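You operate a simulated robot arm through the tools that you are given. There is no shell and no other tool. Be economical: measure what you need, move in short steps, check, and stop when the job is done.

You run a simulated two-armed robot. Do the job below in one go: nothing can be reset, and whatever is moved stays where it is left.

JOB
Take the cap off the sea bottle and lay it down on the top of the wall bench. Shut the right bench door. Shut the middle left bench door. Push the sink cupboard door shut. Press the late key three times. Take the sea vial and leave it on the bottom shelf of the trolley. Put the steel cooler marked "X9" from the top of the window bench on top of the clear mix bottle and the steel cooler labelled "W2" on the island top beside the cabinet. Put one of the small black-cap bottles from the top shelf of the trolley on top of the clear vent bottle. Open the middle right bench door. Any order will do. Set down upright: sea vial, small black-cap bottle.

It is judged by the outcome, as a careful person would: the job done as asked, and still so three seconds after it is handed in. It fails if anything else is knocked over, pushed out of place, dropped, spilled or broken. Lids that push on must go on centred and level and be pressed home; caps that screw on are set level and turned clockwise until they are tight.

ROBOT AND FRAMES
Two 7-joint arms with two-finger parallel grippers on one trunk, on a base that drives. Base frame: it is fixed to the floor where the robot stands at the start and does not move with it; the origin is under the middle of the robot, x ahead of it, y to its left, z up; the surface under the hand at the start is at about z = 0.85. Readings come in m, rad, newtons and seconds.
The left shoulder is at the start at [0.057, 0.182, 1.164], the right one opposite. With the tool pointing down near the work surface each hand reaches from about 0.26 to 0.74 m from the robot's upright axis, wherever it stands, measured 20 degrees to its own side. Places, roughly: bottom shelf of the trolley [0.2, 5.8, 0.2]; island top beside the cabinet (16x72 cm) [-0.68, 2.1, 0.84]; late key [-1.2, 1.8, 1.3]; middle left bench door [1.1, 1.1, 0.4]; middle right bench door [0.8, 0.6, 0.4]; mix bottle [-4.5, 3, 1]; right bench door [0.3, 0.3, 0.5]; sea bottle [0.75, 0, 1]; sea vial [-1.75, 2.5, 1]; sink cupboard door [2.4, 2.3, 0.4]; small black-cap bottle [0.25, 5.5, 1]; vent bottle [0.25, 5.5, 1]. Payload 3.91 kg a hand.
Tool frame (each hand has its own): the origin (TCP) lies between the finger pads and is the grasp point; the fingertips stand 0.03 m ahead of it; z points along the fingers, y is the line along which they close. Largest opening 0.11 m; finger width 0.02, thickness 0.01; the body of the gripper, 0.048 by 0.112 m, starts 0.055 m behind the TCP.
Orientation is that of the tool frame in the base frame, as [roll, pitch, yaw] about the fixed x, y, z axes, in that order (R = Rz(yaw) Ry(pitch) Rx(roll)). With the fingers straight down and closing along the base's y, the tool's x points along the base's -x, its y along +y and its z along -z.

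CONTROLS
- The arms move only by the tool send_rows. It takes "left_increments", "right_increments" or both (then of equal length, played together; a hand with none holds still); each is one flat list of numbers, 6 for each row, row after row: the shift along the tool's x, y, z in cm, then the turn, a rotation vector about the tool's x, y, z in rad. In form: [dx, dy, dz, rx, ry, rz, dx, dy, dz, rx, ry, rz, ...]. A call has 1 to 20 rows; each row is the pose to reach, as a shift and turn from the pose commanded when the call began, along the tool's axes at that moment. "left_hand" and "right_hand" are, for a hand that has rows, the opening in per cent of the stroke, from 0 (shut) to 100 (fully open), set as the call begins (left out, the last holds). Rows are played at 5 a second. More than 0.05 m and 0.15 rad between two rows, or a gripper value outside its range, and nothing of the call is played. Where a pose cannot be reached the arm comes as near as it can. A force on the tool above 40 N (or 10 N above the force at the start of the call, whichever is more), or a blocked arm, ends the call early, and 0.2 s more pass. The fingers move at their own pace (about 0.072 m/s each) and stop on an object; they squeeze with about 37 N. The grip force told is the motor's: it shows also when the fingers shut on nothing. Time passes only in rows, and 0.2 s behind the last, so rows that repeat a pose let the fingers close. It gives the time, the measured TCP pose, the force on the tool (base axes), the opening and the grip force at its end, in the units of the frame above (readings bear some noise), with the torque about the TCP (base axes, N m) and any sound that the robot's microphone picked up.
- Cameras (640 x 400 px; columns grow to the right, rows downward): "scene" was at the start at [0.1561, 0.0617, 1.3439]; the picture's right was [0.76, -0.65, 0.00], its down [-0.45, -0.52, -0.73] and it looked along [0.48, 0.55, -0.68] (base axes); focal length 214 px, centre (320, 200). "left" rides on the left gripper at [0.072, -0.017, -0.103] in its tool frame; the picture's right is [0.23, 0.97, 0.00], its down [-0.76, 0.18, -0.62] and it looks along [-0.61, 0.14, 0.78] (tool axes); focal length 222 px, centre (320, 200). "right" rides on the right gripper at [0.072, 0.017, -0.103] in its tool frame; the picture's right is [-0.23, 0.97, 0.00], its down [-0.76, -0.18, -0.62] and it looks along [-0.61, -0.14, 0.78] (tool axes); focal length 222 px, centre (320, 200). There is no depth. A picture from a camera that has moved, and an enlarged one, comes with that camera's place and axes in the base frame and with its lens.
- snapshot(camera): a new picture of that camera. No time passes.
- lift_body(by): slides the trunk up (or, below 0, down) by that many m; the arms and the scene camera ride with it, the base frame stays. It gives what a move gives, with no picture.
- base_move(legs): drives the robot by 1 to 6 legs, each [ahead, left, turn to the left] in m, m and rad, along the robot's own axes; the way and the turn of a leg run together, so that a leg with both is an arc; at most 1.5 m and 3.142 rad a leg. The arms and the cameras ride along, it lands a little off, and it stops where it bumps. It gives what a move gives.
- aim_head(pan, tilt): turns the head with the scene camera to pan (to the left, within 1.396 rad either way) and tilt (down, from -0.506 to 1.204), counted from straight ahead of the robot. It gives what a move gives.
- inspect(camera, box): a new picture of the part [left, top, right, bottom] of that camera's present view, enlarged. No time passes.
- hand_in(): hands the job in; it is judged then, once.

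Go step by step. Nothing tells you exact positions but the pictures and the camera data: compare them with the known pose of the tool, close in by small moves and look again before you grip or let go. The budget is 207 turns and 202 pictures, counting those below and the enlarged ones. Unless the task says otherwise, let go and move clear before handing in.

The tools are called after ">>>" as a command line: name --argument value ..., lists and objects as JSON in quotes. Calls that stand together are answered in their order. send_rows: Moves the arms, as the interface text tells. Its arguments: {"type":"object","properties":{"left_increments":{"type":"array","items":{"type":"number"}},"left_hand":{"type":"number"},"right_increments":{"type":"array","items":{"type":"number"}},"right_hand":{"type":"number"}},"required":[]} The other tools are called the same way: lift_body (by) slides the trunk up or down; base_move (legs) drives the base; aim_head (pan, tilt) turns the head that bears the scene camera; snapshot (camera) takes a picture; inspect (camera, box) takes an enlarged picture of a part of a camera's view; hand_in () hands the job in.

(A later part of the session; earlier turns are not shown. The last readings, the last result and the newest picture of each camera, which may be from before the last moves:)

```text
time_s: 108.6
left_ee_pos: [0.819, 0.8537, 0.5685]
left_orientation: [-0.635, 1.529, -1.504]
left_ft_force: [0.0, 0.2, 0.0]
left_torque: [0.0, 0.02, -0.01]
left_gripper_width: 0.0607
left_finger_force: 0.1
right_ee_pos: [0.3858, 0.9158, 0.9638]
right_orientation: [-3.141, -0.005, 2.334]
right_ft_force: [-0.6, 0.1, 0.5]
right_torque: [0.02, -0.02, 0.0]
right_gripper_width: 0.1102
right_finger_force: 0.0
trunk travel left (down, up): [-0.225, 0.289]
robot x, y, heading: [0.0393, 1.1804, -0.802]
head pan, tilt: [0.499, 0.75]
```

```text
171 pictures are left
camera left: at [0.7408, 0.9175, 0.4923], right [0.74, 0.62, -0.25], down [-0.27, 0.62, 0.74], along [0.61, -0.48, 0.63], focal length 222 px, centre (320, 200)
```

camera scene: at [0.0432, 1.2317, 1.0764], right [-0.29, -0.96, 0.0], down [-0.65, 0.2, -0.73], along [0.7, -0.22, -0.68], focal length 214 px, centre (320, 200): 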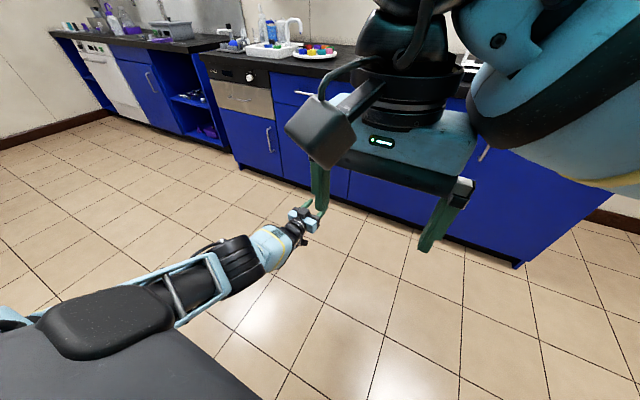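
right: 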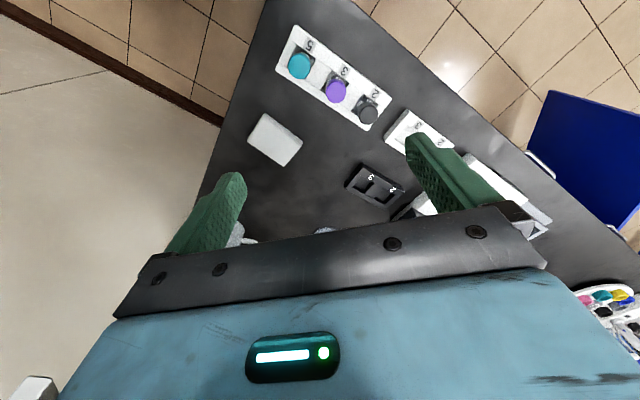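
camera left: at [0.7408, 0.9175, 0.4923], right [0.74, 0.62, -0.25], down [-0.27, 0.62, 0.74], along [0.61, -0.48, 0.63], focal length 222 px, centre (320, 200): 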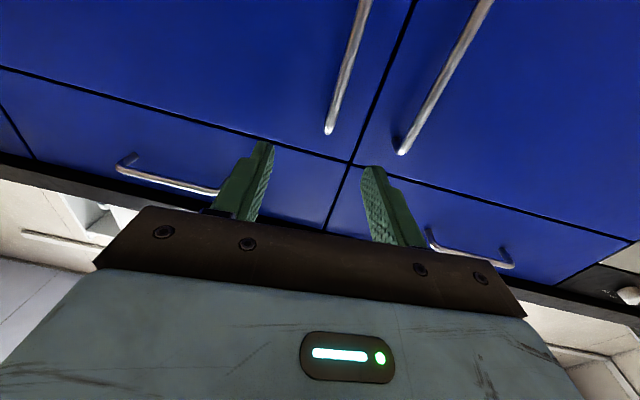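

Handle's upper end is at z≈0.59; I lower the hand 5 cm and advance.

>>> send_rows --left_increments '[2.5, 0, 0, 0, 0, 0, 5, 0, 0, 0, 0, 0]'

>>> base_move --legs '[[0.09, 0.0, 0.0]]'

>>> snapshot --camera "left"

```text
time_s: 109.2
left_ee_pos: [0.8085, 0.8627, 0.5555]
left_orientation: [-0.624, 1.53, -1.494]
left_ft_force: [1.0, 0.9, 0.2]
left_torque: [0.04, 0.0, 0.0]
left_gripper_width: 0.0607
left_finger_force: 0.1
left hand out of reach, approached as far as the arm can: row 1, 2
right_ee_pos: [0.3863, 0.9171, 0.9644]
right_orientation: [-3.14, -0.004, 2.331]
right_ft_force: [-0.3, 0.4, 1.0]
right_torque: [0.01, 0.01, -0.02]
right_gripper_width: 0.1101
right_finger_force: 0.0
trunk travel left (down, up): [-0.225, 0.289]
robot x, y, heading: [0.0404, 1.1764, -0.803]
head pan, tilt: [0.499, 0.75]
```

```text
time_s: 110.3
left_ee_pos: [0.8705, 0.7976, 0.5546]
left_orientation: [-0.636, 1.529, -1.505]
left_ft_force: [-0.4, 0.1, -0.4]
left_torque: [-0.04, -0.02, 0.01]
left_gripper_width: 0.0607
left_finger_force: 0.0
right_ee_pos: [0.4478, 0.8518, 0.964]
right_orientation: [-3.14, -0.006, 2.333]
right_ft_force: [-0.2, -0.7, 0.2]
right_torque: [-0.03, 0.03, 0.0]
right_gripper_width: 0.1098
right_finger_force: 0.2
trunk travel left (down, up): [-0.225, 0.289]
robot x, y, heading: [0.1046, 1.1113, -0.81]
head pan, tilt: [0.499, 0.75]
```

```text
170 pictures are left
camera left: at [0.7932, 0.861, 0.4789], right [0.74, 0.62, -0.25], down [-0.27, 0.62, 0.74], along [0.61, -0.48, 0.63], focal length 222 px, centre (320, 200)
```

left: 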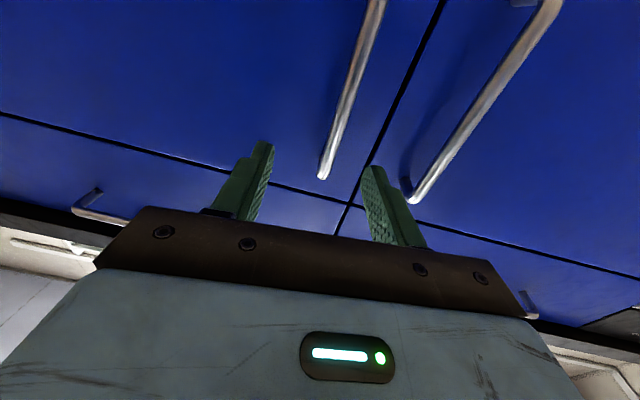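

>>> lift_body --by -0.05

>>> base_move --legs '[[0.06, 0.0, 0.0]]'

>>> snapshot --camera "left"

```text
time_s: 111.3
left_ee_pos: [0.8676, 0.8009, 0.4748]
left_orientation: [-1.809, 1.543, -2.679]
left_ft_force: [0.4, -0.4, 0.4]
left_torque: [-0.02, -0.01, -0.02]
left_gripper_width: 0.0605
left_finger_force: 0.1
right_ee_pos: [0.448, 0.8523, 0.9145]
right_orientation: [-3.14, -0.004, 2.333]
right_ft_force: [-0.2, 1.0, 0.9]
right_torque: [-0.02, 0.0, 0.02]
right_gripper_width: 0.1099
right_finger_force: 0.1
trunk travel left (down, up): [-0.175, 0.339]
robot x, y, heading: [0.0988, 1.1096, -0.804]
head pan, tilt: [0.499, 0.75]
```

```text
time_s: 112.2
left_ee_pos: [0.9081, 0.7573, 0.4727]
left_orientation: [-1.869, 1.543, -2.739]
left_ft_force: [0.2, 0.3, -0.8]
left_torque: [-0.02, -0.02, -0.01]
left_gripper_width: 0.0607
left_finger_force: 0.0
right_ee_pos: [0.4893, 0.809, 0.9144]
right_orientation: [-3.14, -0.005, 2.333]
right_ft_force: [0.3, 0.3, 0.0]
right_torque: [0.04, -0.01, 0.0]
right_gripper_width: 0.1101
right_finger_force: 0.1
trunk travel left (down, up): [-0.175, 0.339]
robot x, y, heading: [0.1431, 1.0707, -0.804]
head pan, tilt: [0.499, 0.75]
```

```text
169 pictures are left
camera left: at [0.8284, 0.8242, 0.4014], right [0.74, 0.63, -0.25], down [-0.25, 0.6, 0.76], along [0.63, -0.5, 0.6], focal length 222 px, centre (320, 200)
```

left: 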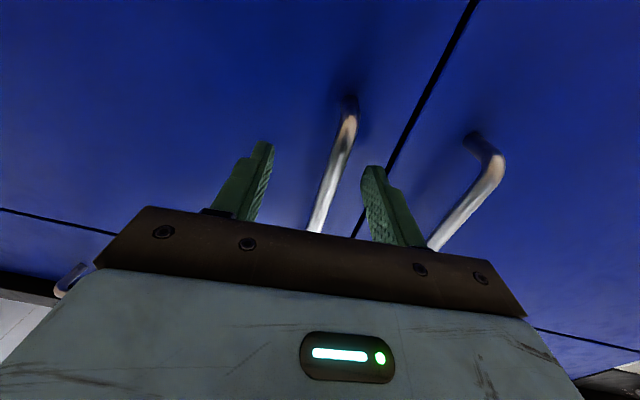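

Handle lies between the fingers; advance 1.5 cm and close.

>>> base_move --legs '[[0.018, 0.0, 0.0]]'

>>> send_rows --left_increments '[0, 0, 0, 0, 0, 0, 0, 0, 0, 0, 0, 0, 0, 0, 0, 0, 0, 0, 0, 0, 0, 0, 0, 0]' --left_hand 0

>>> snapshot --camera "left"

```text
time_s: 113.0
left_ee_pos: [0.9208, 0.7448, 0.473]
left_orientation: [-1.87, 1.541, -2.738]
left_ft_force: [-0.3, 0.2, -0.1]
left_torque: [-0.05, -0.01, -0.01]
left_gripper_width: 0.0602
left_finger_force: 0.2
right_ee_pos: [0.5018, 0.7954, 0.9136]
right_orientation: [-3.139, -0.003, 2.333]
right_ft_force: [-0.3, -0.2, -0.1]
right_torque: [0.03, 0.02, -0.01]
right_gripper_width: 0.1102
right_finger_force: 0.1
trunk travel left (down, up): [-0.175, 0.339]
robot x, y, heading: [0.1564, 1.0567, -0.807]
head pan, tilt: [0.499, 0.75]
```

```text
time_s: 114.0
left_ee_pos: [0.9261, 0.7519, 0.4736]
left_orientation: [-1.949, 1.547, -2.81]
left_ft_force: [16.4, 19.4, 1.9]
left_torque: [0.72, -0.6, 0.14]
left_gripper_width: 0.012
left_finger_force: 45.2
right_ee_pos: [0.5019, 0.7973, 0.9153]
right_orientation: [-3.138, -0.004, 2.334]
right_ft_force: [-0.4, 0.0, -0.3]
right_torque: [0.0, -0.01, 0.01]
right_gripper_width: 0.1098
right_finger_force: 0.1
trunk travel left (down, up): [-0.175, 0.339]
robot x, y, heading: [0.1555, 1.0565, -0.803]
head pan, tilt: [0.499, 0.75]
```

```text
168 pictures are left
camera left: at [0.8449, 0.8169, 0.4019], right [0.73, 0.63, -0.25], down [-0.25, 0.59, 0.76], along [0.63, -0.5, 0.6], focal length 222 px, centre (320, 200)
```

left: 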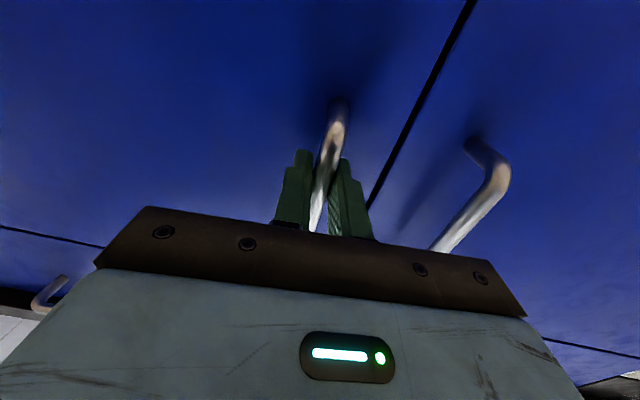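

Gripped. Pull back gently.

>>> base_move --legs '[[-0.04, 0.0, 0.0], [-0.04, 0.0, 0.0], [-0.04, 0.0, 0.0]]'

>>> snapshot --camera "left"

```text
time_s: 115.9
left_ee_pos: [0.8308, 0.81, 0.4732]
left_orientation: [-1.765, 1.544, -2.665]
left_ft_force: [0.2, 1.0, 3.2]
left_torque: [0.9, -0.51, -0.17]
left_gripper_width: 0.0118
left_finger_force: 45.3
right_ee_pos: [0.423, 0.8764, 0.9134]
right_orientation: [-3.139, -0.005, 2.328]
right_ft_force: [-1.0, 0.0, 0.4]
right_torque: [0.02, 0.01, -0.03]
right_gripper_width: 0.11
right_finger_force: 0.1
trunk travel left (down, up): [-0.175, 0.339]
robot x, y, heading: [0.0778, 1.1377, -0.808]
head pan, tilt: [0.499, 0.75]
stopped in leg 3: the force on the tool passed its limit at 47 N (the readings are from after the stop); the commanded pose is now the measured one
```

```text
167 pictures are left
camera left: at [0.7518, 0.8795, 0.4015], right [0.76, 0.6, -0.25], down [-0.23, 0.61, 0.76], along [0.61, -0.52, 0.6], focal length 222 px, centre (320, 200)
```

left: 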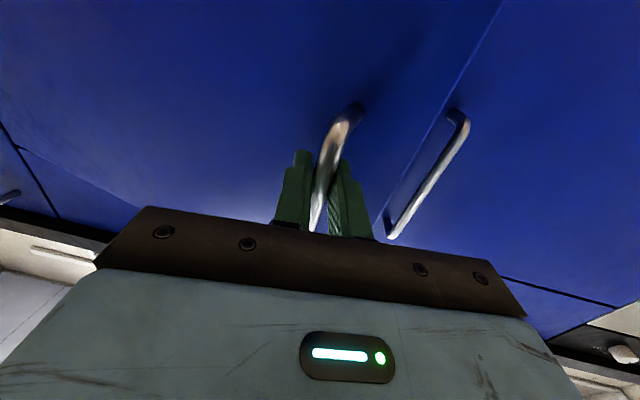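

Door is coming open. Continue along its arc.

>>> base_move --legs '[[-0.035, -0.012, 0.0], [-0.035, -0.014, 0.0], [-0.027, -0.014, 0.0], [-0.026, -0.015, 0.0], [-0.024, -0.018, 0.0], [-0.024, -0.018, 0.0]]'

>>> snapshot --camera "scene"

```text
time_s: 118.1
left_ee_pos: [0.7194, 0.8465, 0.474]
left_orientation: [-1.707, 1.536, -2.626]
left_ft_force: [-0.3, -1.2, -7.9]
left_torque: [0.51, -0.87, -0.23]
left_gripper_width: 0.0123
left_finger_force: 44.7
right_ee_pos: [0.3165, 0.9212, 0.9137]
right_orientation: [-3.141, -0.001, 2.327]
right_ft_force: [-0.1, -0.1, -0.7]
right_torque: [-0.01, 0.02, 0.01]
right_gripper_width: 0.1101
right_finger_force: 0.0
trunk travel left (down, up): [-0.175, 0.339]
robot x, y, heading: [-0.0299, 1.1844, -0.807]
head pan, tilt: [0.499, 0.75]
stopped in leg 4: the force on the tool passed its limit at 42 N (the readings are from after the stop); the commanded pose is now the measured one
```

```text
166 pictures are left
camera scene: at [0.1803, 1.0218, 1.0764], right [-0.31, -0.95, 0.0], down [-0.65, 0.21, -0.73], along [0.7, -0.22, -0.68], focal length 214 px, centre (320, 200)
```

scene: 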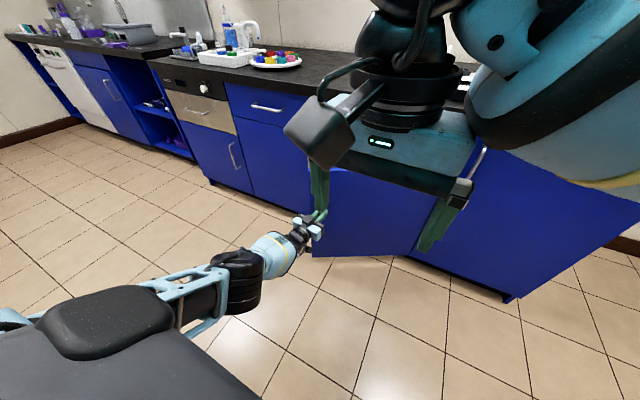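

>>> base_move --legs '[[-0.025, -0.02, 0.0], [-0.024, -0.021, 0.0], [-0.022, -0.022, 0.0], [-0.021, -0.023, 0.0], [-0.02, -0.024, 0.0], [-0.019, -0.025, 0.0]]'

>>> base_move --legs '[[-0.018, -0.022, 0.0], [-0.017, -0.024, 0.0], [-0.015, -0.025, 0.0], [-0.013, -0.026, 0.0]]'

>>> snapshot --camera "scene"

```text
time_s: 121.5
left_ee_pos: [0.532, 0.8417, 0.4752]
left_orientation: [-1.63, 1.536, -2.559]
left_ft_force: [-0.2, -3.0, -2.8]
left_torque: [0.66, -0.91, -0.07]
left_gripper_width: 0.0121
left_finger_force: 44.8
right_ee_pos: [0.134, 0.9216, 0.9131]
right_orientation: [-3.139, -0.004, 2.324]
right_ft_force: [0.0, 0.0, -1.4]
right_torque: [0.01, 0.01, 0.0]
right_gripper_width: 0.11
right_finger_force: 0.1
trunk travel left (down, up): [-0.175, 0.339]
robot x, y, heading: [-0.2127, 1.1856, -0.813]
head pan, tilt: [0.499, 0.75]
stopped in leg 6: the force on the tool passed its limit at 43 N (the readings are from after the stop); the commanded pose is now the measured one
```

```text
time_s: 122.9
left_ee_pos: [0.4821, 0.8318, 0.475]
left_orientation: [-1.61, 1.537, -2.544]
left_ft_force: [0.5, -3.0, -3.5]
left_torque: [0.82, -0.68, -0.12]
left_gripper_width: 0.012
left_finger_force: 45.5
right_ee_pos: [0.0853, 0.9153, 0.9131]
right_orientation: [-3.141, -0.004, 2.324]
right_ft_force: [0.4, 0.3, -0.3]
right_torque: [0.02, -0.01, 0.0]
right_gripper_width: 0.1103
right_finger_force: 0.1
trunk travel left (down, up): [-0.175, 0.339]
robot x, y, heading: [-0.2576, 1.1792, -0.813]
head pan, tilt: [0.499, 0.75]
stopped in leg 2: the force on the tool passed its limit at 60 N (the readings are from after the stop); the commanded pose is now the measured one
```

```text
165 pictures are left
camera scene: at [-0.0515, 1.0169, 1.0763], right [-0.31, -0.95, 0.0], down [-0.65, 0.21, -0.73], along [0.7, -0.23, -0.68], focal length 214 px, centre (320, 200)
```

scene: 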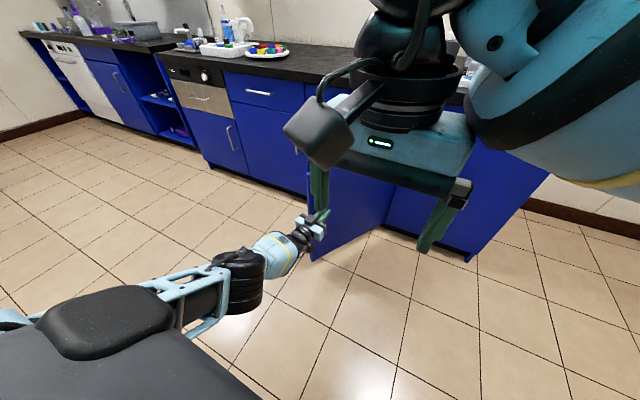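

Door is ~68° open. A few more steps to open it further.

>>> base_move --legs '[[-0.01, -0.025, 0.0], [-0.009, -0.025, 0.0], [-0.007, -0.025, 0.0]]'

>>> send_rows --left_increments '[0, 0, 0, 0, 0, 0, 0, 0, 0, 0, 0, 0, 0, 0, -2, 0, 0, 0]' --left_hand 70

>>> base_move --legs '[[-0.15, 0.05, 0.0]]'

>>> aim_head --pan 0.1 --tilt 0.6

>>> snapshot --camera "scene"

```text
time_s: 124.8
left_ee_pos: [0.4096, 0.799, 0.4757]
left_orientation: [-1.562, 1.532, -2.496]
left_ft_force: [-1.9, 4.0, -7.1]
left_torque: [0.63, -0.64, -0.01]
left_gripper_width: 0.0121
left_finger_force: 44.8
right_ee_pos: [0.0121, 0.8825, 0.9138]
right_orientation: [-3.141, -0.004, 2.325]
right_ft_force: [0.4, -0.2, -0.3]
right_torque: [-0.03, 0.02, 0.03]
right_gripper_width: 0.1101
right_finger_force: 0.1
trunk travel left (down, up): [-0.175, 0.339]
robot x, y, heading: [-0.3348, 1.1474, -0.816]
head pan, tilt: [0.499, 0.75]
```

```text
time_s: 125.6
left_ee_pos: [0.4066, 0.8089, 0.4672]
left_orientation: [-1.554, 1.533, -2.482]
left_ft_force: [0.3, -0.1, -0.2]
left_torque: [0.02, -0.01, 0.03]
left_gripper_width: 0.077
left_finger_force: 0.0
left hand out of reach, approached as far as the arm can: row 3
right_ee_pos: [0.0116, 0.8837, 0.9132]
right_orientation: [-3.141, -0.003, 2.324]
right_ft_force: [0.0, -0.9, 0.0]
right_torque: [0.01, -0.01, 0.0]
right_gripper_width: 0.1099
right_finger_force: 0.1
trunk travel left (down, up): [-0.175, 0.339]
robot x, y, heading: [-0.328, 1.1492, -0.813]
head pan, tilt: [0.499, 0.75]
```

```text
time_s: 127.0
left_ee_pos: [0.3382, 0.9572, 0.4677]
left_orientation: [-1.519, 1.532, -2.449]
left_ft_force: [0.2, 0.4, 0.3]
left_torque: [-0.02, 0.02, -0.03]
left_gripper_width: 0.077
left_finger_force: 0.1
right_ee_pos: [-0.0552, 1.0295, 0.9141]
right_orientation: [-3.14, -0.003, 2.325]
right_ft_force: [-0.7, 0.6, -0.5]
right_torque: [0.04, -0.02, 0.02]
right_gripper_width: 0.1101
right_finger_force: 0.0
trunk travel left (down, up): [-0.175, 0.339]
robot x, y, heading: [-0.397, 1.2908, -0.812]
head pan, tilt: [0.499, 0.75]
```

```text
time_s: 127.9
left_ee_pos: [0.3393, 0.9565, 0.4669]
left_orientation: [-1.534, 1.533, -2.464]
left_ft_force: [-0.4, 0.3, -0.5]
left_torque: [0.04, 0.03, -0.01]
left_gripper_width: 0.0773
left_finger_force: 0.2
right_ee_pos: [-0.0544, 1.0286, 0.9137]
right_orientation: [-3.14, -0.004, 2.325]
right_ft_force: [-0.5, 1.0, 0.6]
right_torque: [-0.01, 0.01, 0.02]
right_gripper_width: 0.1099
right_finger_force: 0.0
trunk travel left (down, up): [-0.175, 0.339]
robot x, y, heading: [-0.4001, 1.2891, -0.809]
head pan, tilt: [0.099, 0.6]
```

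```text
164 pictures are left
camera scene: at [-0.2034, 1.0975, 1.0892], right [-0.65, -0.76, 0.0], down [-0.43, 0.37, -0.82], along [0.62, -0.54, -0.57], focal length 214 px, centre (320, 200)
```

scene: 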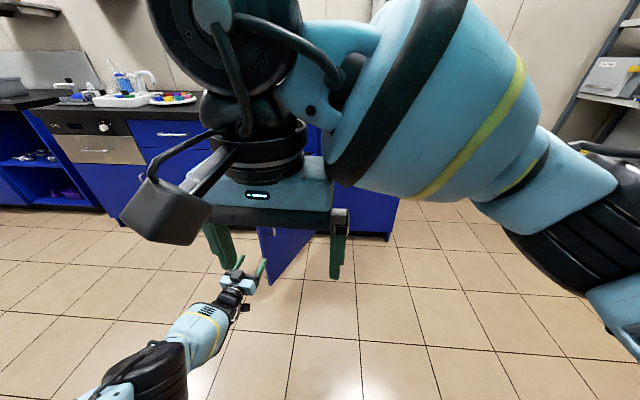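

Middle-right door is open ~78° and released. Now I raise the trunk and bring the left hand back to pointing down, then approach the sea bottle.

>>> lift_body --by 0.25

>>> send_rows --left_increments '[-3.5, 0, -2, 0, 0.131, 0, -7, 0, -4, 0, 0.262, 0, -10.5, 0, -6, 0, 0.393, 0, -14, 0, -8, 0, 0.524, 0, -17.5, 0, -10, 0, 0.654, 0, -21, 0, -12, 0, 0.785, 0, -24.5, 0, -14, 0, 0.916, 0, -28, 0, -16, 0, 1.047, 0, -31.5, 0, -18, 0, 1.178, 0, -35, 0, -20, 0, 1.309, 0, -38.5, 0, -22, 0, 1.44, 0, -42, 0, -24, 0, 1.57, 0]' --left_hand 100

>>> aim_head --pan 0.0 --tilt 0.7

>>> snapshot --camera "scene"

```text
time_s: 130.5
left_ee_pos: [0.3729, 0.9214, 0.9116]
left_orientation: [-0.017, 1.294, -0.952]
left_ft_force: [0.1, 0.2, 0.8]
left_torque: [-0.02, 0.01, 0.0]
left_gripper_width: 0.0771
left_finger_force: 0.0
right_ee_pos: [-0.0548, 1.0285, 1.1627]
right_orientation: [-3.141, -0.005, 2.325]
right_ft_force: [0.3, 1.0, -0.9]
right_torque: [0.02, -0.01, 0.02]
right_gripper_width: 0.11
right_finger_force: 0.1
trunk travel left (down, up): [-0.425, 0.089]
robot x, y, heading: [-0.4017, 1.2893, -0.808]
head pan, tilt: [0.099, 0.6]
```

```text
time_s: 133.1
left_ee_pos: [0.1677, 1.2016, 1.2507]
left_orientation: [-3.138, 0.279, 2.206]
left_ft_force: [-0.2, 0.5, 0.2]
left_torque: [0.01, 0.0, 0.01]
left_gripper_width: 0.11
left_finger_force: 0.2
left hand out of reach, approached as far as the arm can: row 1, 2, 3, 4, 5
right_ee_pos: [-0.0556, 1.0266, 1.164]
right_orientation: [-3.14, -0.004, 2.324]
right_ft_force: [0.1, 0.8, 0.3]
right_torque: [0.04, -0.05, 0.02]
right_gripper_width: 0.11
right_finger_force: 0.0
trunk travel left (down, up): [-0.425, 0.089]
robot x, y, heading: [-0.3992, 1.2914, -0.807]
head pan, tilt: [0.099, 0.6]
```

```text
time_s: 133.8
left_ee_pos: [0.1701, 1.2022, 1.2496]
left_orientation: [-3.138, 0.28, 2.208]
left_ft_force: [0.3, -0.1, -0.9]
left_torque: [0.0, -0.04, 0.02]
left_gripper_width: 0.1102
left_finger_force: 0.1
right_ee_pos: [-0.0548, 1.0284, 1.1643]
right_orientation: [3.141, -0.003, 2.324]
right_ft_force: [0.8, 0.4, -0.1]
right_torque: [-0.02, -0.02, 0.01]
right_gripper_width: 0.1097
right_finger_force: 0.0
trunk travel left (down, up): [-0.425, 0.089]
robot x, y, heading: [-0.3988, 1.2856, -0.811]
head pan, tilt: [0.0, 0.7]
```

```text
163 pictures are left
camera scene: at [-0.2701, 1.1553, 1.3485], right [-0.72, -0.69, 0.0], down [-0.44, 0.47, -0.77], along [0.53, -0.55, -0.64], focal length 214 px, centre (320, 200)
```

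scene: 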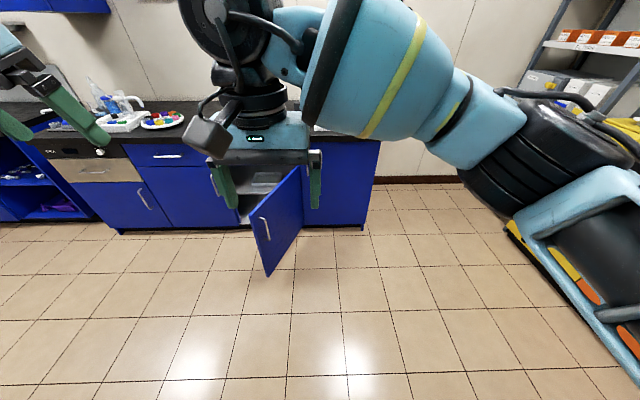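

I move the right arm to its side, level the left hand, and drive up to the bench end by the sea bottle.

>>> send_rows --left_increments '[0, 0, 0, 0, 0.14, 0, 0, 0, 0, 0, 0.28, 0, 0, 0, 0, 0, 0.28, 0.06, 0, 0, 0, 0, 0.28, 0.12, 0, 0, 0, 0, 0.28, 0.12, 0, 0, 0, 0, 0.28, 0.12]' --right_increments '[0, -4.5, 0, 0, 0, 0, 0, -9, 0, 0, 0, 0, 0, -13.5, 0, 0, 0, 0, 0, -18, 0, 0, 0, 0, 0, -22.5, 0, 0, 0, 0, 0, -27, 0, 0, 0, 0]'

>>> base_move --legs '[[0.0, -0.27, 0.025], [0.75, 0.0, 0.0]]'

>>> snapshot --camera "scene"

```text
time_s: 135.2
left_ee_pos: [0.1673, 1.1998, 1.2512]
left_orientation: [3.128, 0.0, 2.089]
left_ft_force: [-0.1, 0.1, -0.4]
left_torque: [0.01, -0.01, 0.01]
left_gripper_width: 0.1101
left_finger_force: 0.1
right_ee_pos: [-0.2549, 0.8455, 1.1643]
right_orientation: [-3.14, -0.003, 2.328]
right_ft_force: [-0.6, 0.5, 0.2]
right_torque: [0.02, 0.0, 0.02]
right_gripper_width: 0.11
right_finger_force: 0.1
trunk travel left (down, up): [-0.425, 0.089]
robot x, y, heading: [-0.3981, 1.2913, -0.816]
head pan, tilt: [0.0, 0.7]
```

```text
time_s: 141.7
left_ee_pos: [0.4916, 0.5061, 1.2514]
left_orientation: [3.129, -0.002, 2.113]
left_ft_force: [-0.3, -0.6, 0.2]
left_torque: [-0.02, 0.0, 0.02]
left_gripper_width: 0.1101
left_finger_force: 0.0
right_ee_pos: [0.0786, 0.143, 1.1652]
right_orientation: [-3.139, -0.003, 2.35]
right_ft_force: [0.4, 0.3, 0.3]
right_torque: [0.0, 0.0, -0.01]
right_gripper_width: 0.11
right_finger_force: 0.0
trunk travel left (down, up): [-0.425, 0.089]
robot x, y, heading: [-0.0744, 0.5779, -0.791]
head pan, tilt: [0.0, 0.7]
```

```text
162 pictures are left
camera scene: at [0.0541, 0.4509, 1.3485], right [-0.71, -0.71, 0.0], down [-0.45, 0.46, -0.76], along [0.54, -0.54, -0.64], focal length 214 px, centre (320, 200)
```

scene: 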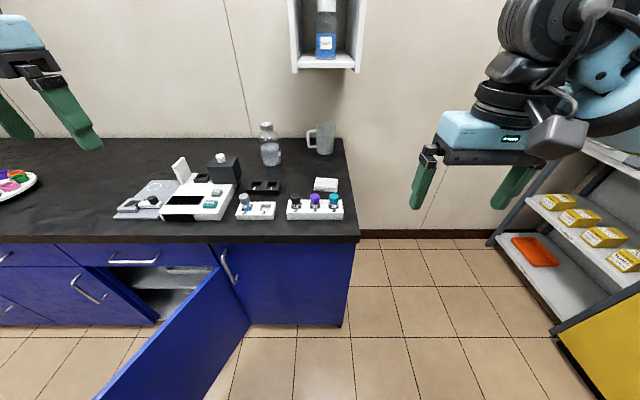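

Clear view of the sea bottle at the back of the bench. I inspect it.

>>> inspect --camera "scene" --box '[220, 105, 360, 195]'

>>> inspect --camera "scene" --box '[100, 120, 360, 240]'

```text
4.44 times, centred on (290, 150) of scene
camera zoom: at [0.0541, 0.4509, 1.3485], right [-0.71, -0.71, 0.0], down [-0.45, 0.46, -0.76], along [0.54, -0.54, -0.64], focal length 953 px, centre (453, 422)
```

zoom: 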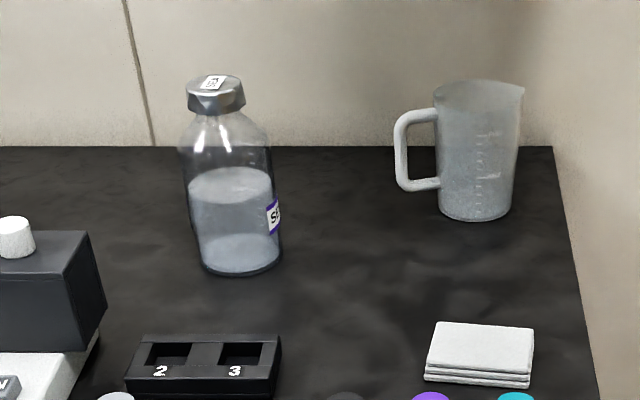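

```text
2.46 times, centred on (230, 180) of scene
camera zoom: at [0.0541, 0.4509, 1.3485], right [-0.71, -0.71, 0.0], down [-0.45, 0.46, -0.76], along [0.54, -0.54, -0.64], focal length 528 px, centre (542, 249)
```

zoom: 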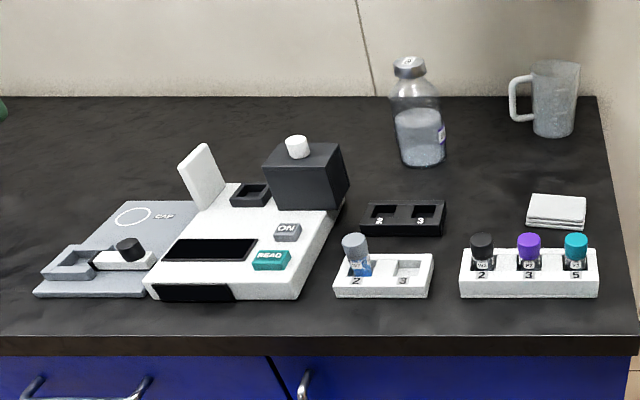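

The bottle has a grey polygonal screw-type cap, about 5.5 cm wide. I move right up to the bench to use the left hand from above.

>>> base_move --legs '[[0.2, 0.0, 0.006], [0.1, 0.0, 0.0]]'

>>> snapshot --camera "scene"

>>> snapshot --camera "left"

```text
time_s: 144.1
left_ee_pos: [0.7028, 0.3021, 1.251]
left_orientation: [3.13, 0.0, 2.12]
left_ft_force: [0.0, -0.5, 0.7]
left_torque: [0.03, 0.01, -0.01]
left_gripper_width: 0.1099
left_finger_force: 0.0
right_ee_pos: [0.2932, -0.0666, 1.1666]
right_orientation: [-3.138, -0.003, 2.356]
right_ft_force: [0.1, -0.6, -0.3]
right_torque: [0.03, -0.01, 0.02]
right_gripper_width: 0.1101
right_finger_force: 0.1
trunk travel left (down, up): [-0.425, 0.089]
robot x, y, heading: [0.1346, 0.374, -0.78]
head pan, tilt: [0.0, 0.7]
```

```text
159 pictures are left
camera scene: at [0.2664, 0.2415, 1.3485], right [-0.7, -0.71, 0.0], down [-0.46, 0.45, -0.77], along [0.54, -0.54, -0.64], focal length 214 px, centre (320, 200)
```

scene: 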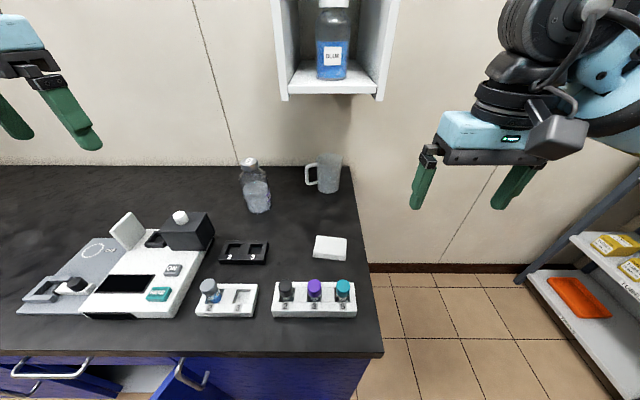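

```text
158 pictures are left
camera left: at [0.651, 0.3532, 1.3533], right [0.71, 0.7, 0.01], down [0.54, -0.56, 0.63], along [0.45, -0.44, -0.78], focal length 222 px, centre (320, 200)
```

left: 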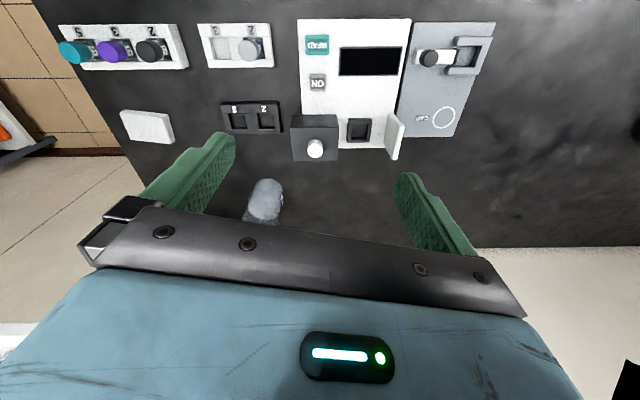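

Bottle cap estimated at (0.818, −0.006, ~1.02). I bring the left hand above it.

>>> send_rows --left_increments '[-4, -0.8, 0, 0, 0, 0, -8, -1.6, 1, 0, 0, 0, -12, -2.4, 2, 0, 0, 0, -16, -3.2, 4, 0, 0, 0, -20, -4, 6, 0, 0, 0, -24, -4.8, 8, 0, 0, 0, -28, -5.6, 10, 0, 0, 0, -32.3, -6.3, 12, 0, 0, 0]'

>>> snapshot --camera "scene"

>>> snapshot --camera "left"

```text
time_s: 145.9
left_ee_pos: [0.7563, 0.0638, 1.1563]
left_orientation: [3.128, -0.001, 2.119]
left_ft_force: [-0.7, -0.5, 0.6]
left_torque: [0.0, 0.02, 0.02]
left_gripper_width: 0.11
left_finger_force: 0.0
left hand out of reach, approached as far as the arm can: row 5, 6, 7, 8
right_ee_pos: [0.2914, -0.0679, 1.1646]
right_orientation: [-3.14, -0.004, 2.355]
right_ft_force: [0.0, -0.8, -1.0]
right_torque: [0.03, -0.04, -0.01]
right_gripper_width: 0.1101
right_finger_force: 0.1
trunk travel left (down, up): [-0.425, 0.089]
robot x, y, heading: [0.1332, 0.3741, -0.778]
head pan, tilt: [0.0, 0.7]
```

```text
157 pictures are left
camera scene: at [0.2653, 0.2391, 1.3483], right [-0.7, -0.71, 0.0], down [-0.46, 0.45, -0.76], along [0.54, -0.54, -0.64], focal length 214 px, centre (320, 200)
```

scene: 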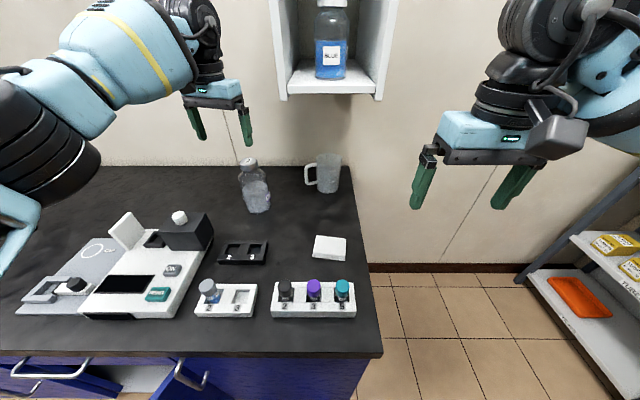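

```text
156 pictures are left
camera left: at [0.7033, 0.1159, 1.2592], right [0.71, 0.7, 0.01], down [0.54, -0.56, 0.62], along [0.45, -0.44, -0.78], focal length 222 px, centre (320, 200)
```

left: 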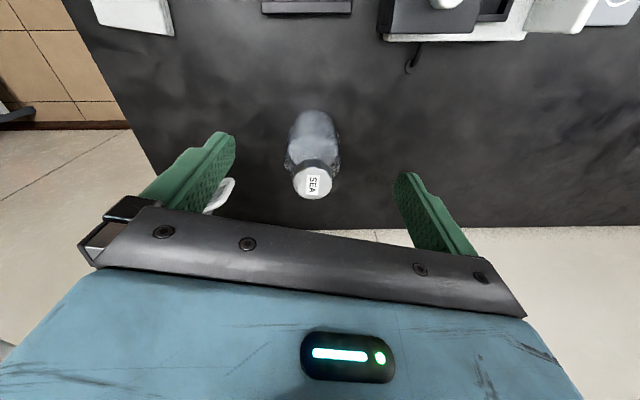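

The cap ("SEA") is at about (0.811, 0.0). The arm is at its reach limit, so I ease the base 7 cm closer.

>>> base_move --legs '[[0.07, 0.0, 0.0]]'

>>> snapshot --camera "left"

```text
time_s: 146.9
left_ee_pos: [0.8062, 0.0159, 1.1566]
left_orientation: [3.13, 0.001, 2.117]
left_ft_force: [0.3, -0.5, 0.7]
left_torque: [0.02, 0.01, 0.0]
left_gripper_width: 0.1102
left_finger_force: 0.0
right_ee_pos: [0.3417, -0.1157, 1.1642]
right_orientation: [-3.141, -0.004, 2.356]
right_ft_force: [-0.5, -0.6, -0.7]
right_torque: [0.01, 0.02, 0.01]
right_gripper_width: 0.1101
right_finger_force: 0.1
trunk travel left (down, up): [-0.425, 0.089]
robot x, y, heading: [0.1786, 0.3262, -0.783]
head pan, tilt: [0.0, 0.7]
```

```text
155 pictures are left
camera left: at [0.7533, 0.0682, 1.2594], right [0.71, 0.7, 0.01], down [0.54, -0.56, 0.62], along [0.44, -0.44, -0.78], focal length 222 px, centre (320, 200)
```

left: 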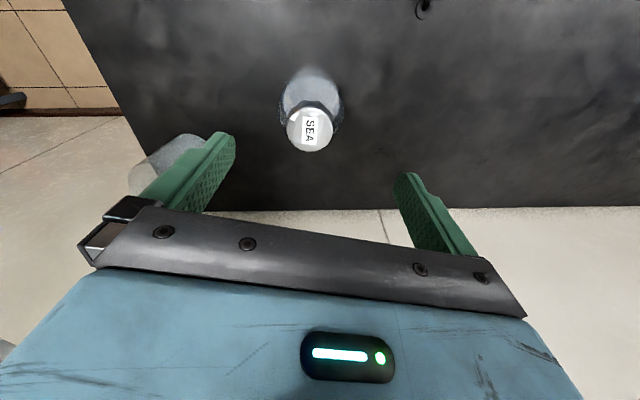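

>>> send_rows --left_increments '[-1, -0.2, 3, 0, 0, 0, -2, -0.5, 6, 0, 0, 0, -2, -0.5, 9, 0, 0, 0]'

>>> snapshot --camera "left"

>>> inspect --camera "scene" --box '[160, 100, 320, 220]'

```text
time_s: 147.7
left_ee_pos: [0.8128, -0.002, 1.0668]
left_orientation: [3.13, 0.0, 2.116]
left_ft_force: [-0.7, -0.9, 0.8]
left_torque: [0.0, 0.02, 0.01]
left_gripper_width: 0.1101
left_finger_force: 0.0
right_ee_pos: [0.3418, -0.1144, 1.1648]
right_orientation: [-3.141, -0.004, 2.357]
right_ft_force: [0.3, 0.4, 0.3]
right_torque: [-0.01, -0.01, 0.0]
right_gripper_width: 0.1102
right_finger_force: 0.2
trunk travel left (down, up): [-0.425, 0.089]
robot x, y, heading: [0.1795, 0.323, -0.779]
head pan, tilt: [0.0, 0.7]
```

```text
154 pictures are left
camera left: at [0.7596, 0.0496, 1.1699], right [0.71, 0.7, 0.01], down [0.54, -0.56, 0.63], along [0.44, -0.44, -0.78], focal length 222 px, centre (320, 200)
```

left: 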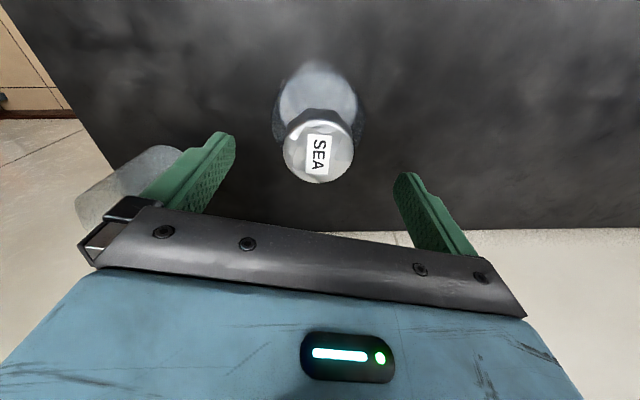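

```text
3.33 times, centred on (240, 160) of scene
camera zoom: at [0.3159, 0.193, 1.3484], right [-0.7, -0.71, 0.0], down [-0.46, 0.45, -0.76], along [0.54, -0.54, -0.64], focal length 715 px, centre (587, 333)
```

zoom: 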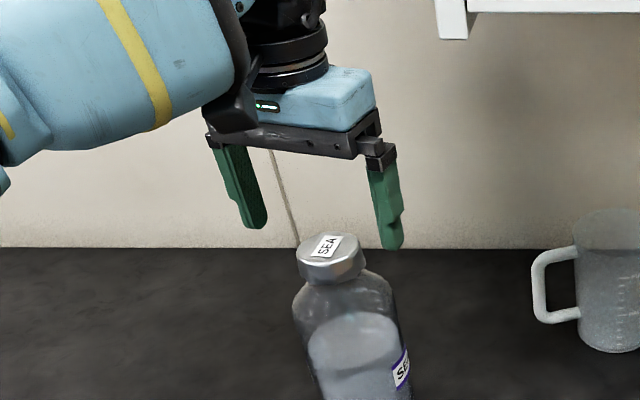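

Nearly centred; descend and grip the cap.

>>> send_rows --left_increments '[-0.6, 0, 2.5, 0, 0, 0, -0.6, 0, 5.4, 0, 0, 0]'

>>> send_rows --left_increments '[0, 0, 0, 0, 0, 0, 0, 0, 0, 0, 0, 0, 0, 0, 0, 0, 0, 0, 0, 0, 0, 0, 0, 0]' --left_hand 0

>>> inspect --camera "scene" --box '[160, 100, 320, 220]'

```text
time_s: 148.3
left_ee_pos: [0.8162, -0.0077, 1.013]
left_orientation: [3.13, -0.001, 2.116]
left_ft_force: [-0.6, 0.5, -0.3]
left_torque: [-0.03, 0.0, 0.01]
left_gripper_width: 0.1101
left_finger_force: 0.0
right_ee_pos: [0.3419, -0.1146, 1.1654]
right_orientation: [-3.14, -0.003, 2.358]
right_ft_force: [0.1, 0.0, -1.1]
right_torque: [-0.03, 0.0, 0.0]
right_gripper_width: 0.1101
right_finger_force: 0.1
trunk travel left (down, up): [-0.425, 0.089]
robot x, y, heading: [0.1815, 0.3215, -0.781]
head pan, tilt: [0.0, 0.7]
```

```text
time_s: 149.2
left_ee_pos: [0.8153, -0.0078, 1.0261]
left_orientation: [3.128, 0.02, 2.117]
left_ft_force: [-0.8, 2.7, 28.9]
left_torque: [0.48, 0.4, -0.15]
left_gripper_width: 0.049
left_finger_force: 36.8
right_ee_pos: [0.339, -0.1136, 1.1666]
right_orientation: [-3.138, 0.0, 2.355]
right_ft_force: [0.7, -0.6, -0.2]
right_torque: [-0.02, -0.04, -0.01]
right_gripper_width: 0.1101
right_finger_force: 0.1
trunk travel left (down, up): [-0.425, 0.089]
robot x, y, heading: [0.1841, 0.3224, -0.779]
head pan, tilt: [0.0, 0.7]
heard: snap
stopped in row 4 (left hand): the force on the tool passed its limit at 41 N (the readings are from after the stop); the commanded pose is now the measured one
```

```text
3.33 times, centred on (240, 160) of scene
camera zoom: at [0.3129, 0.1942, 1.349], right [-0.7, -0.71, 0.0], down [-0.46, 0.45, -0.77], along [0.54, -0.54, -0.64], focal length 715 px, centre (587, 333)
```

zoom: 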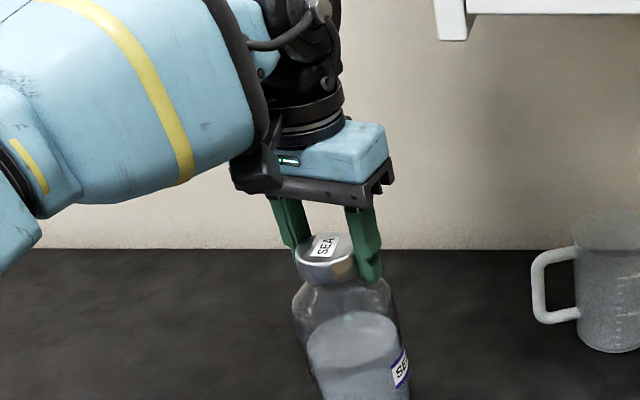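

I heard a snap: it's a push-on cap and it seems to have released. I lift gently and check that only the cap comes.

>>> send_rows --left_increments '[0, 0, -0.5, 0, 0, 0, 0, 0, -1, 0, 0, 0, 0, 0, -1.5, 0, 0, 0, 0, 0, -2, 0, 0, 0]'

>>> inspect --camera "scene" --box '[160, 100, 320, 220]'

```text
time_s: 150.2
left_ee_pos: [0.8162, -0.0084, 1.039]
left_orientation: [3.129, 0.01, 2.12]
left_ft_force: [0.9, 0.5, -0.2]
left_torque: [-0.03, 0.01, -0.01]
left_gripper_width: 0.0484
left_finger_force: 37.2
right_ee_pos: [0.3423, -0.1155, 1.1642]
right_orientation: [-3.14, -0.004, 2.355]
right_ft_force: [-0.4, -0.6, 1.3]
right_torque: [0.01, 0.01, -0.01]
right_gripper_width: 0.11
right_finger_force: 0.1
trunk travel left (down, up): [-0.425, 0.089]
robot x, y, heading: [0.1834, 0.3239, -0.783]
head pan, tilt: [0.0, 0.7]
```

```text
3.33 times, centred on (240, 160) of scene
camera zoom: at [0.3152, 0.1927, 1.3484], right [-0.7, -0.71, 0.0], down [-0.46, 0.45, -0.77], along [0.54, -0.54, -0.64], focal length 715 px, centre (587, 333)
```

zoom: 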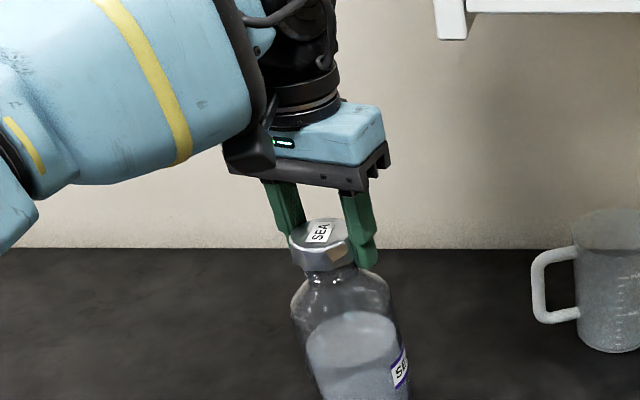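

Only the cap came off. I carry it to a clear spot right-front of the bottle and lower it.

>>> send_rows --left_increments '[0, 0, -4, 0, 0, 0, 0, 0, -8, 0, 0, 0, 1.5, -3.5, -8, 0, 0, 0, 3, -7, -8, 0, 0, 0, 4.6, -10.5, -8, 0, 0, 0, 6.2, -13.9, -8, 0, 0, 0, 6.2, -13.9, -4, 0, 0, 0, 6.2, -13.9, 0, 0, 0, 0, 6.2, -13.9, 4, 0, 0, 0, 6.2, -13.9, 8, 0, 0, 0, 6.2, -13.9, 11.5, 0, 0, 0]'

>>> snapshot --camera "scene"

>>> snapshot --camera "left"

```text
time_s: 151.4
left_ee_pos: [0.7271, -0.0152, 1.1203]
left_orientation: [3.127, 0.013, 2.158]
left_ft_force: [13.9, 5.3, -3.4]
left_torque: [-0.34, 1.34, 0.5]
left_gripper_width: 0.048
left_finger_force: 37.3
left hand out of reach, approached as far as the arm can: row 1, 2
right_ee_pos: [0.3434, -0.1139, 1.165]
right_orientation: [-3.141, -0.003, 2.358]
right_ft_force: [-0.5, -0.2, 0.2]
right_torque: [0.03, -0.06, 0.02]
right_gripper_width: 0.1098
right_finger_force: 0.0
trunk travel left (down, up): [-0.425, 0.089]
robot x, y, heading: [0.1832, 0.3262, -0.782]
head pan, tilt: [0.0, 0.7]
stopped in row 5 (left hand): the force on the tool passed its limit at 54 N (the readings are from after the stop); the commanded pose is now the measured one
```

```text
150 pictures are left
camera scene: at [0.3162, 0.1932, 1.3484], right [-0.7, -0.71, 0.0], down [-0.46, 0.45, -0.77], along [0.54, -0.54, -0.64], focal length 214 px, centre (320, 200)
```

scene: 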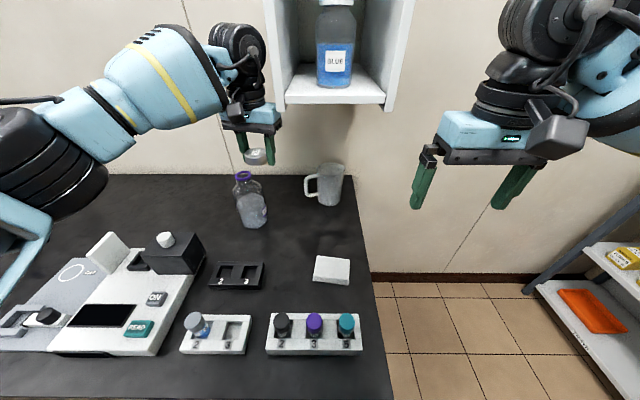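

```text
149 pictures are left
camera left: at [0.6704, 0.0352, 1.2226], right [0.68, 0.73, 0.01], down [0.56, -0.53, 0.64], along [0.47, -0.43, -0.77], focal length 222 px, centre (320, 200)
```

left: 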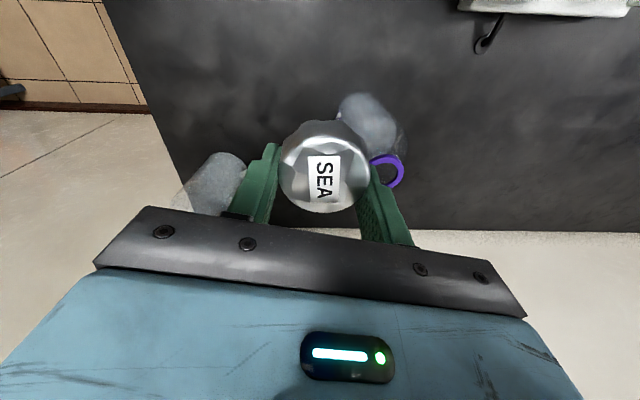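

The wrist brushed the wall cabinet ("BLUE" box); I stop, back toward the robot first and use a nearer spot clear of it.

>>> send_rows --left_increments '[3, 1, 0, 0, 0, 0, 6, 0.5, 0, 0, 0, 0, 7.1, -2.5, 0, 0, 0, 0, 7.1, -5, 0, 0, 0, 0, 7.1, -7.9, 0, 0, 0, 0, 7.1, -7.9, 4, 0, 0, 0, 7.1, -7.9, 8, 0, 0, 0, 7.1, -7.9, 12, 0, 0, 0, 7.1, -7.9, 16, 0, 0, 0, 7.1, -7.9, 20, 0, 0, 0]'

>>> snapshot --camera "scene"

>>> snapshot --camera "left"

```text
time_s: 153.6
left_ee_pos: [0.6214, -0.0035, 0.9188]
left_orientation: [3.127, 0.015, 2.15]
left_ft_force: [0.0, -0.2, -0.3]
left_torque: [0.0, -0.03, 0.02]
left_gripper_width: 0.0478
left_finger_force: 36.9
right_ee_pos: [0.343, -0.1158, 1.1652]
right_orientation: [-3.141, -0.002, 2.359]
right_ft_force: [-0.9, -0.2, 1.0]
right_torque: [0.0, 0.04, 0.02]
right_gripper_width: 0.11
right_finger_force: 0.0
trunk travel left (down, up): [-0.425, 0.089]
robot x, y, heading: [0.1814, 0.3263, -0.777]
head pan, tilt: [0.0, 0.7]
```

```text
148 pictures are left
camera scene: at [0.3162, 0.1927, 1.3484], right [-0.7, -0.71, 0.0], down [-0.46, 0.45, -0.76], along [0.54, -0.54, -0.64], focal length 214 px, centre (320, 200)
```

scene: 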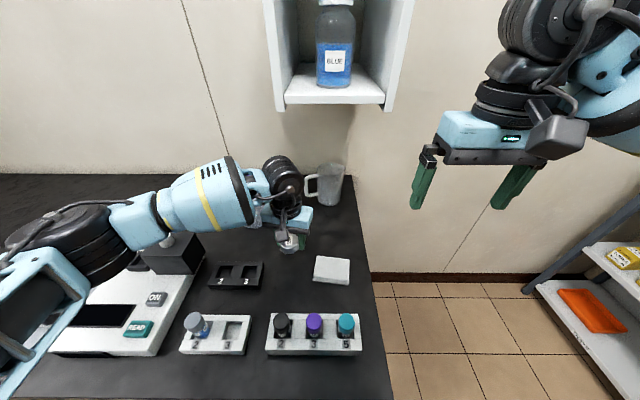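

```text
147 pictures are left
camera left: at [0.5663, 0.0487, 1.0207], right [0.69, 0.72, 0.01], down [0.55, -0.54, 0.64], along [0.47, -0.43, -0.77], focal length 222 px, centre (320, 200)
```

left: 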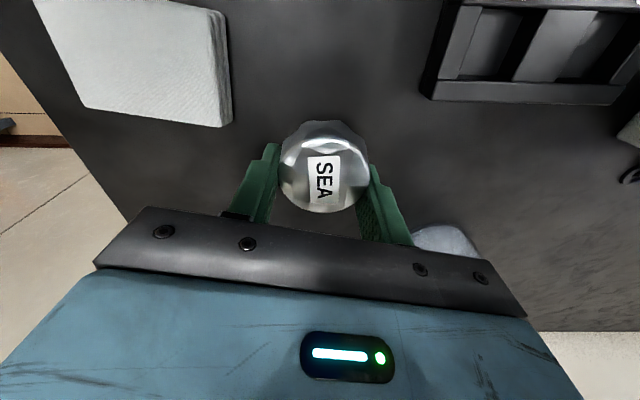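

Clear spot below between towel and tray. Lower in small steps until contact.

>>> send_rows --left_increments '[0, 0, 1, 0, 0, 0, 0, 0, 1.5, 0, 0, 0, 0, 0, 2, 0, 0, 0, 0, 0, 2.5, 0, 0, 0, 0, 0, 3, 0, 0, 0, 0, 0, 3.5, 0, 0, 0]'

>>> inspect --camera "scene" --box '[220, 180, 380, 300]'

```text
time_s: 155.0
left_ee_pos: [0.6226, -0.0021, 0.8846]
left_orientation: [3.129, 0.014, 2.152]
left_ft_force: [0.7, -0.4, 0.2]
left_torque: [0.01, 0.03, 0.01]
left_gripper_width: 0.0478
left_finger_force: 37.0
right_ee_pos: [0.3427, -0.1153, 1.1651]
right_orientation: [-3.14, -0.003, 2.357]
right_ft_force: [0.2, -0.5, 0.0]
right_torque: [0.01, -0.01, -0.01]
right_gripper_width: 0.11
right_finger_force: 0.0
trunk travel left (down, up): [-0.425, 0.089]
robot x, y, heading: [0.1844, 0.3241, -0.781]
head pan, tilt: [0.0, 0.7]
```

```text
3.33 times, centred on (300, 240) of scene
camera zoom: at [0.3159, 0.1928, 1.3484], right [-0.7, -0.71, 0.0], down [-0.46, 0.45, -0.76], along [0.54, -0.54, -0.64], focal length 715 px, centre (387, 67)
```

zoom: 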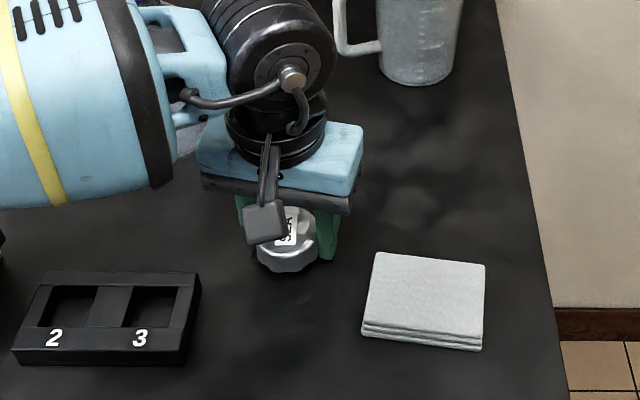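

>>> send_rows --left_increments '[0, 0, 0.3, 0, 0, 0, 0, 0, 0.6, 0, 0, 0, 0, 0, 0.9, 0, 0, 0, 0, 0, 1.2, 0, 0, 0]'

```text
time_s: 156.1
left_ee_pos: [0.6224, -0.0024, 0.8804]
left_orientation: [3.131, 0.02, 2.15]
left_ft_force: [-3.3, 12.9, 21.0]
left_torque: [0.21, 0.69, -0.42]
left_gripper_width: 0.0481
left_finger_force: 36.6
right_ee_pos: [0.3426, -0.1138, 1.1661]
right_orientation: [-3.14, -0.001, 2.357]
right_ft_force: [-0.2, -0.6, 0.1]
right_torque: [0.01, 0.02, -0.04]
right_gripper_width: 0.1103
right_finger_force: 0.0
trunk travel left (down, up): [-0.425, 0.089]
robot x, y, heading: [0.1826, 0.3266, -0.779]
head pan, tilt: [0.0, 0.7]
stopped in row 4 (left hand): the force on the tool passed its limit at 43 N (the readings are from after the stop); the commanded pose is now the measured one
```

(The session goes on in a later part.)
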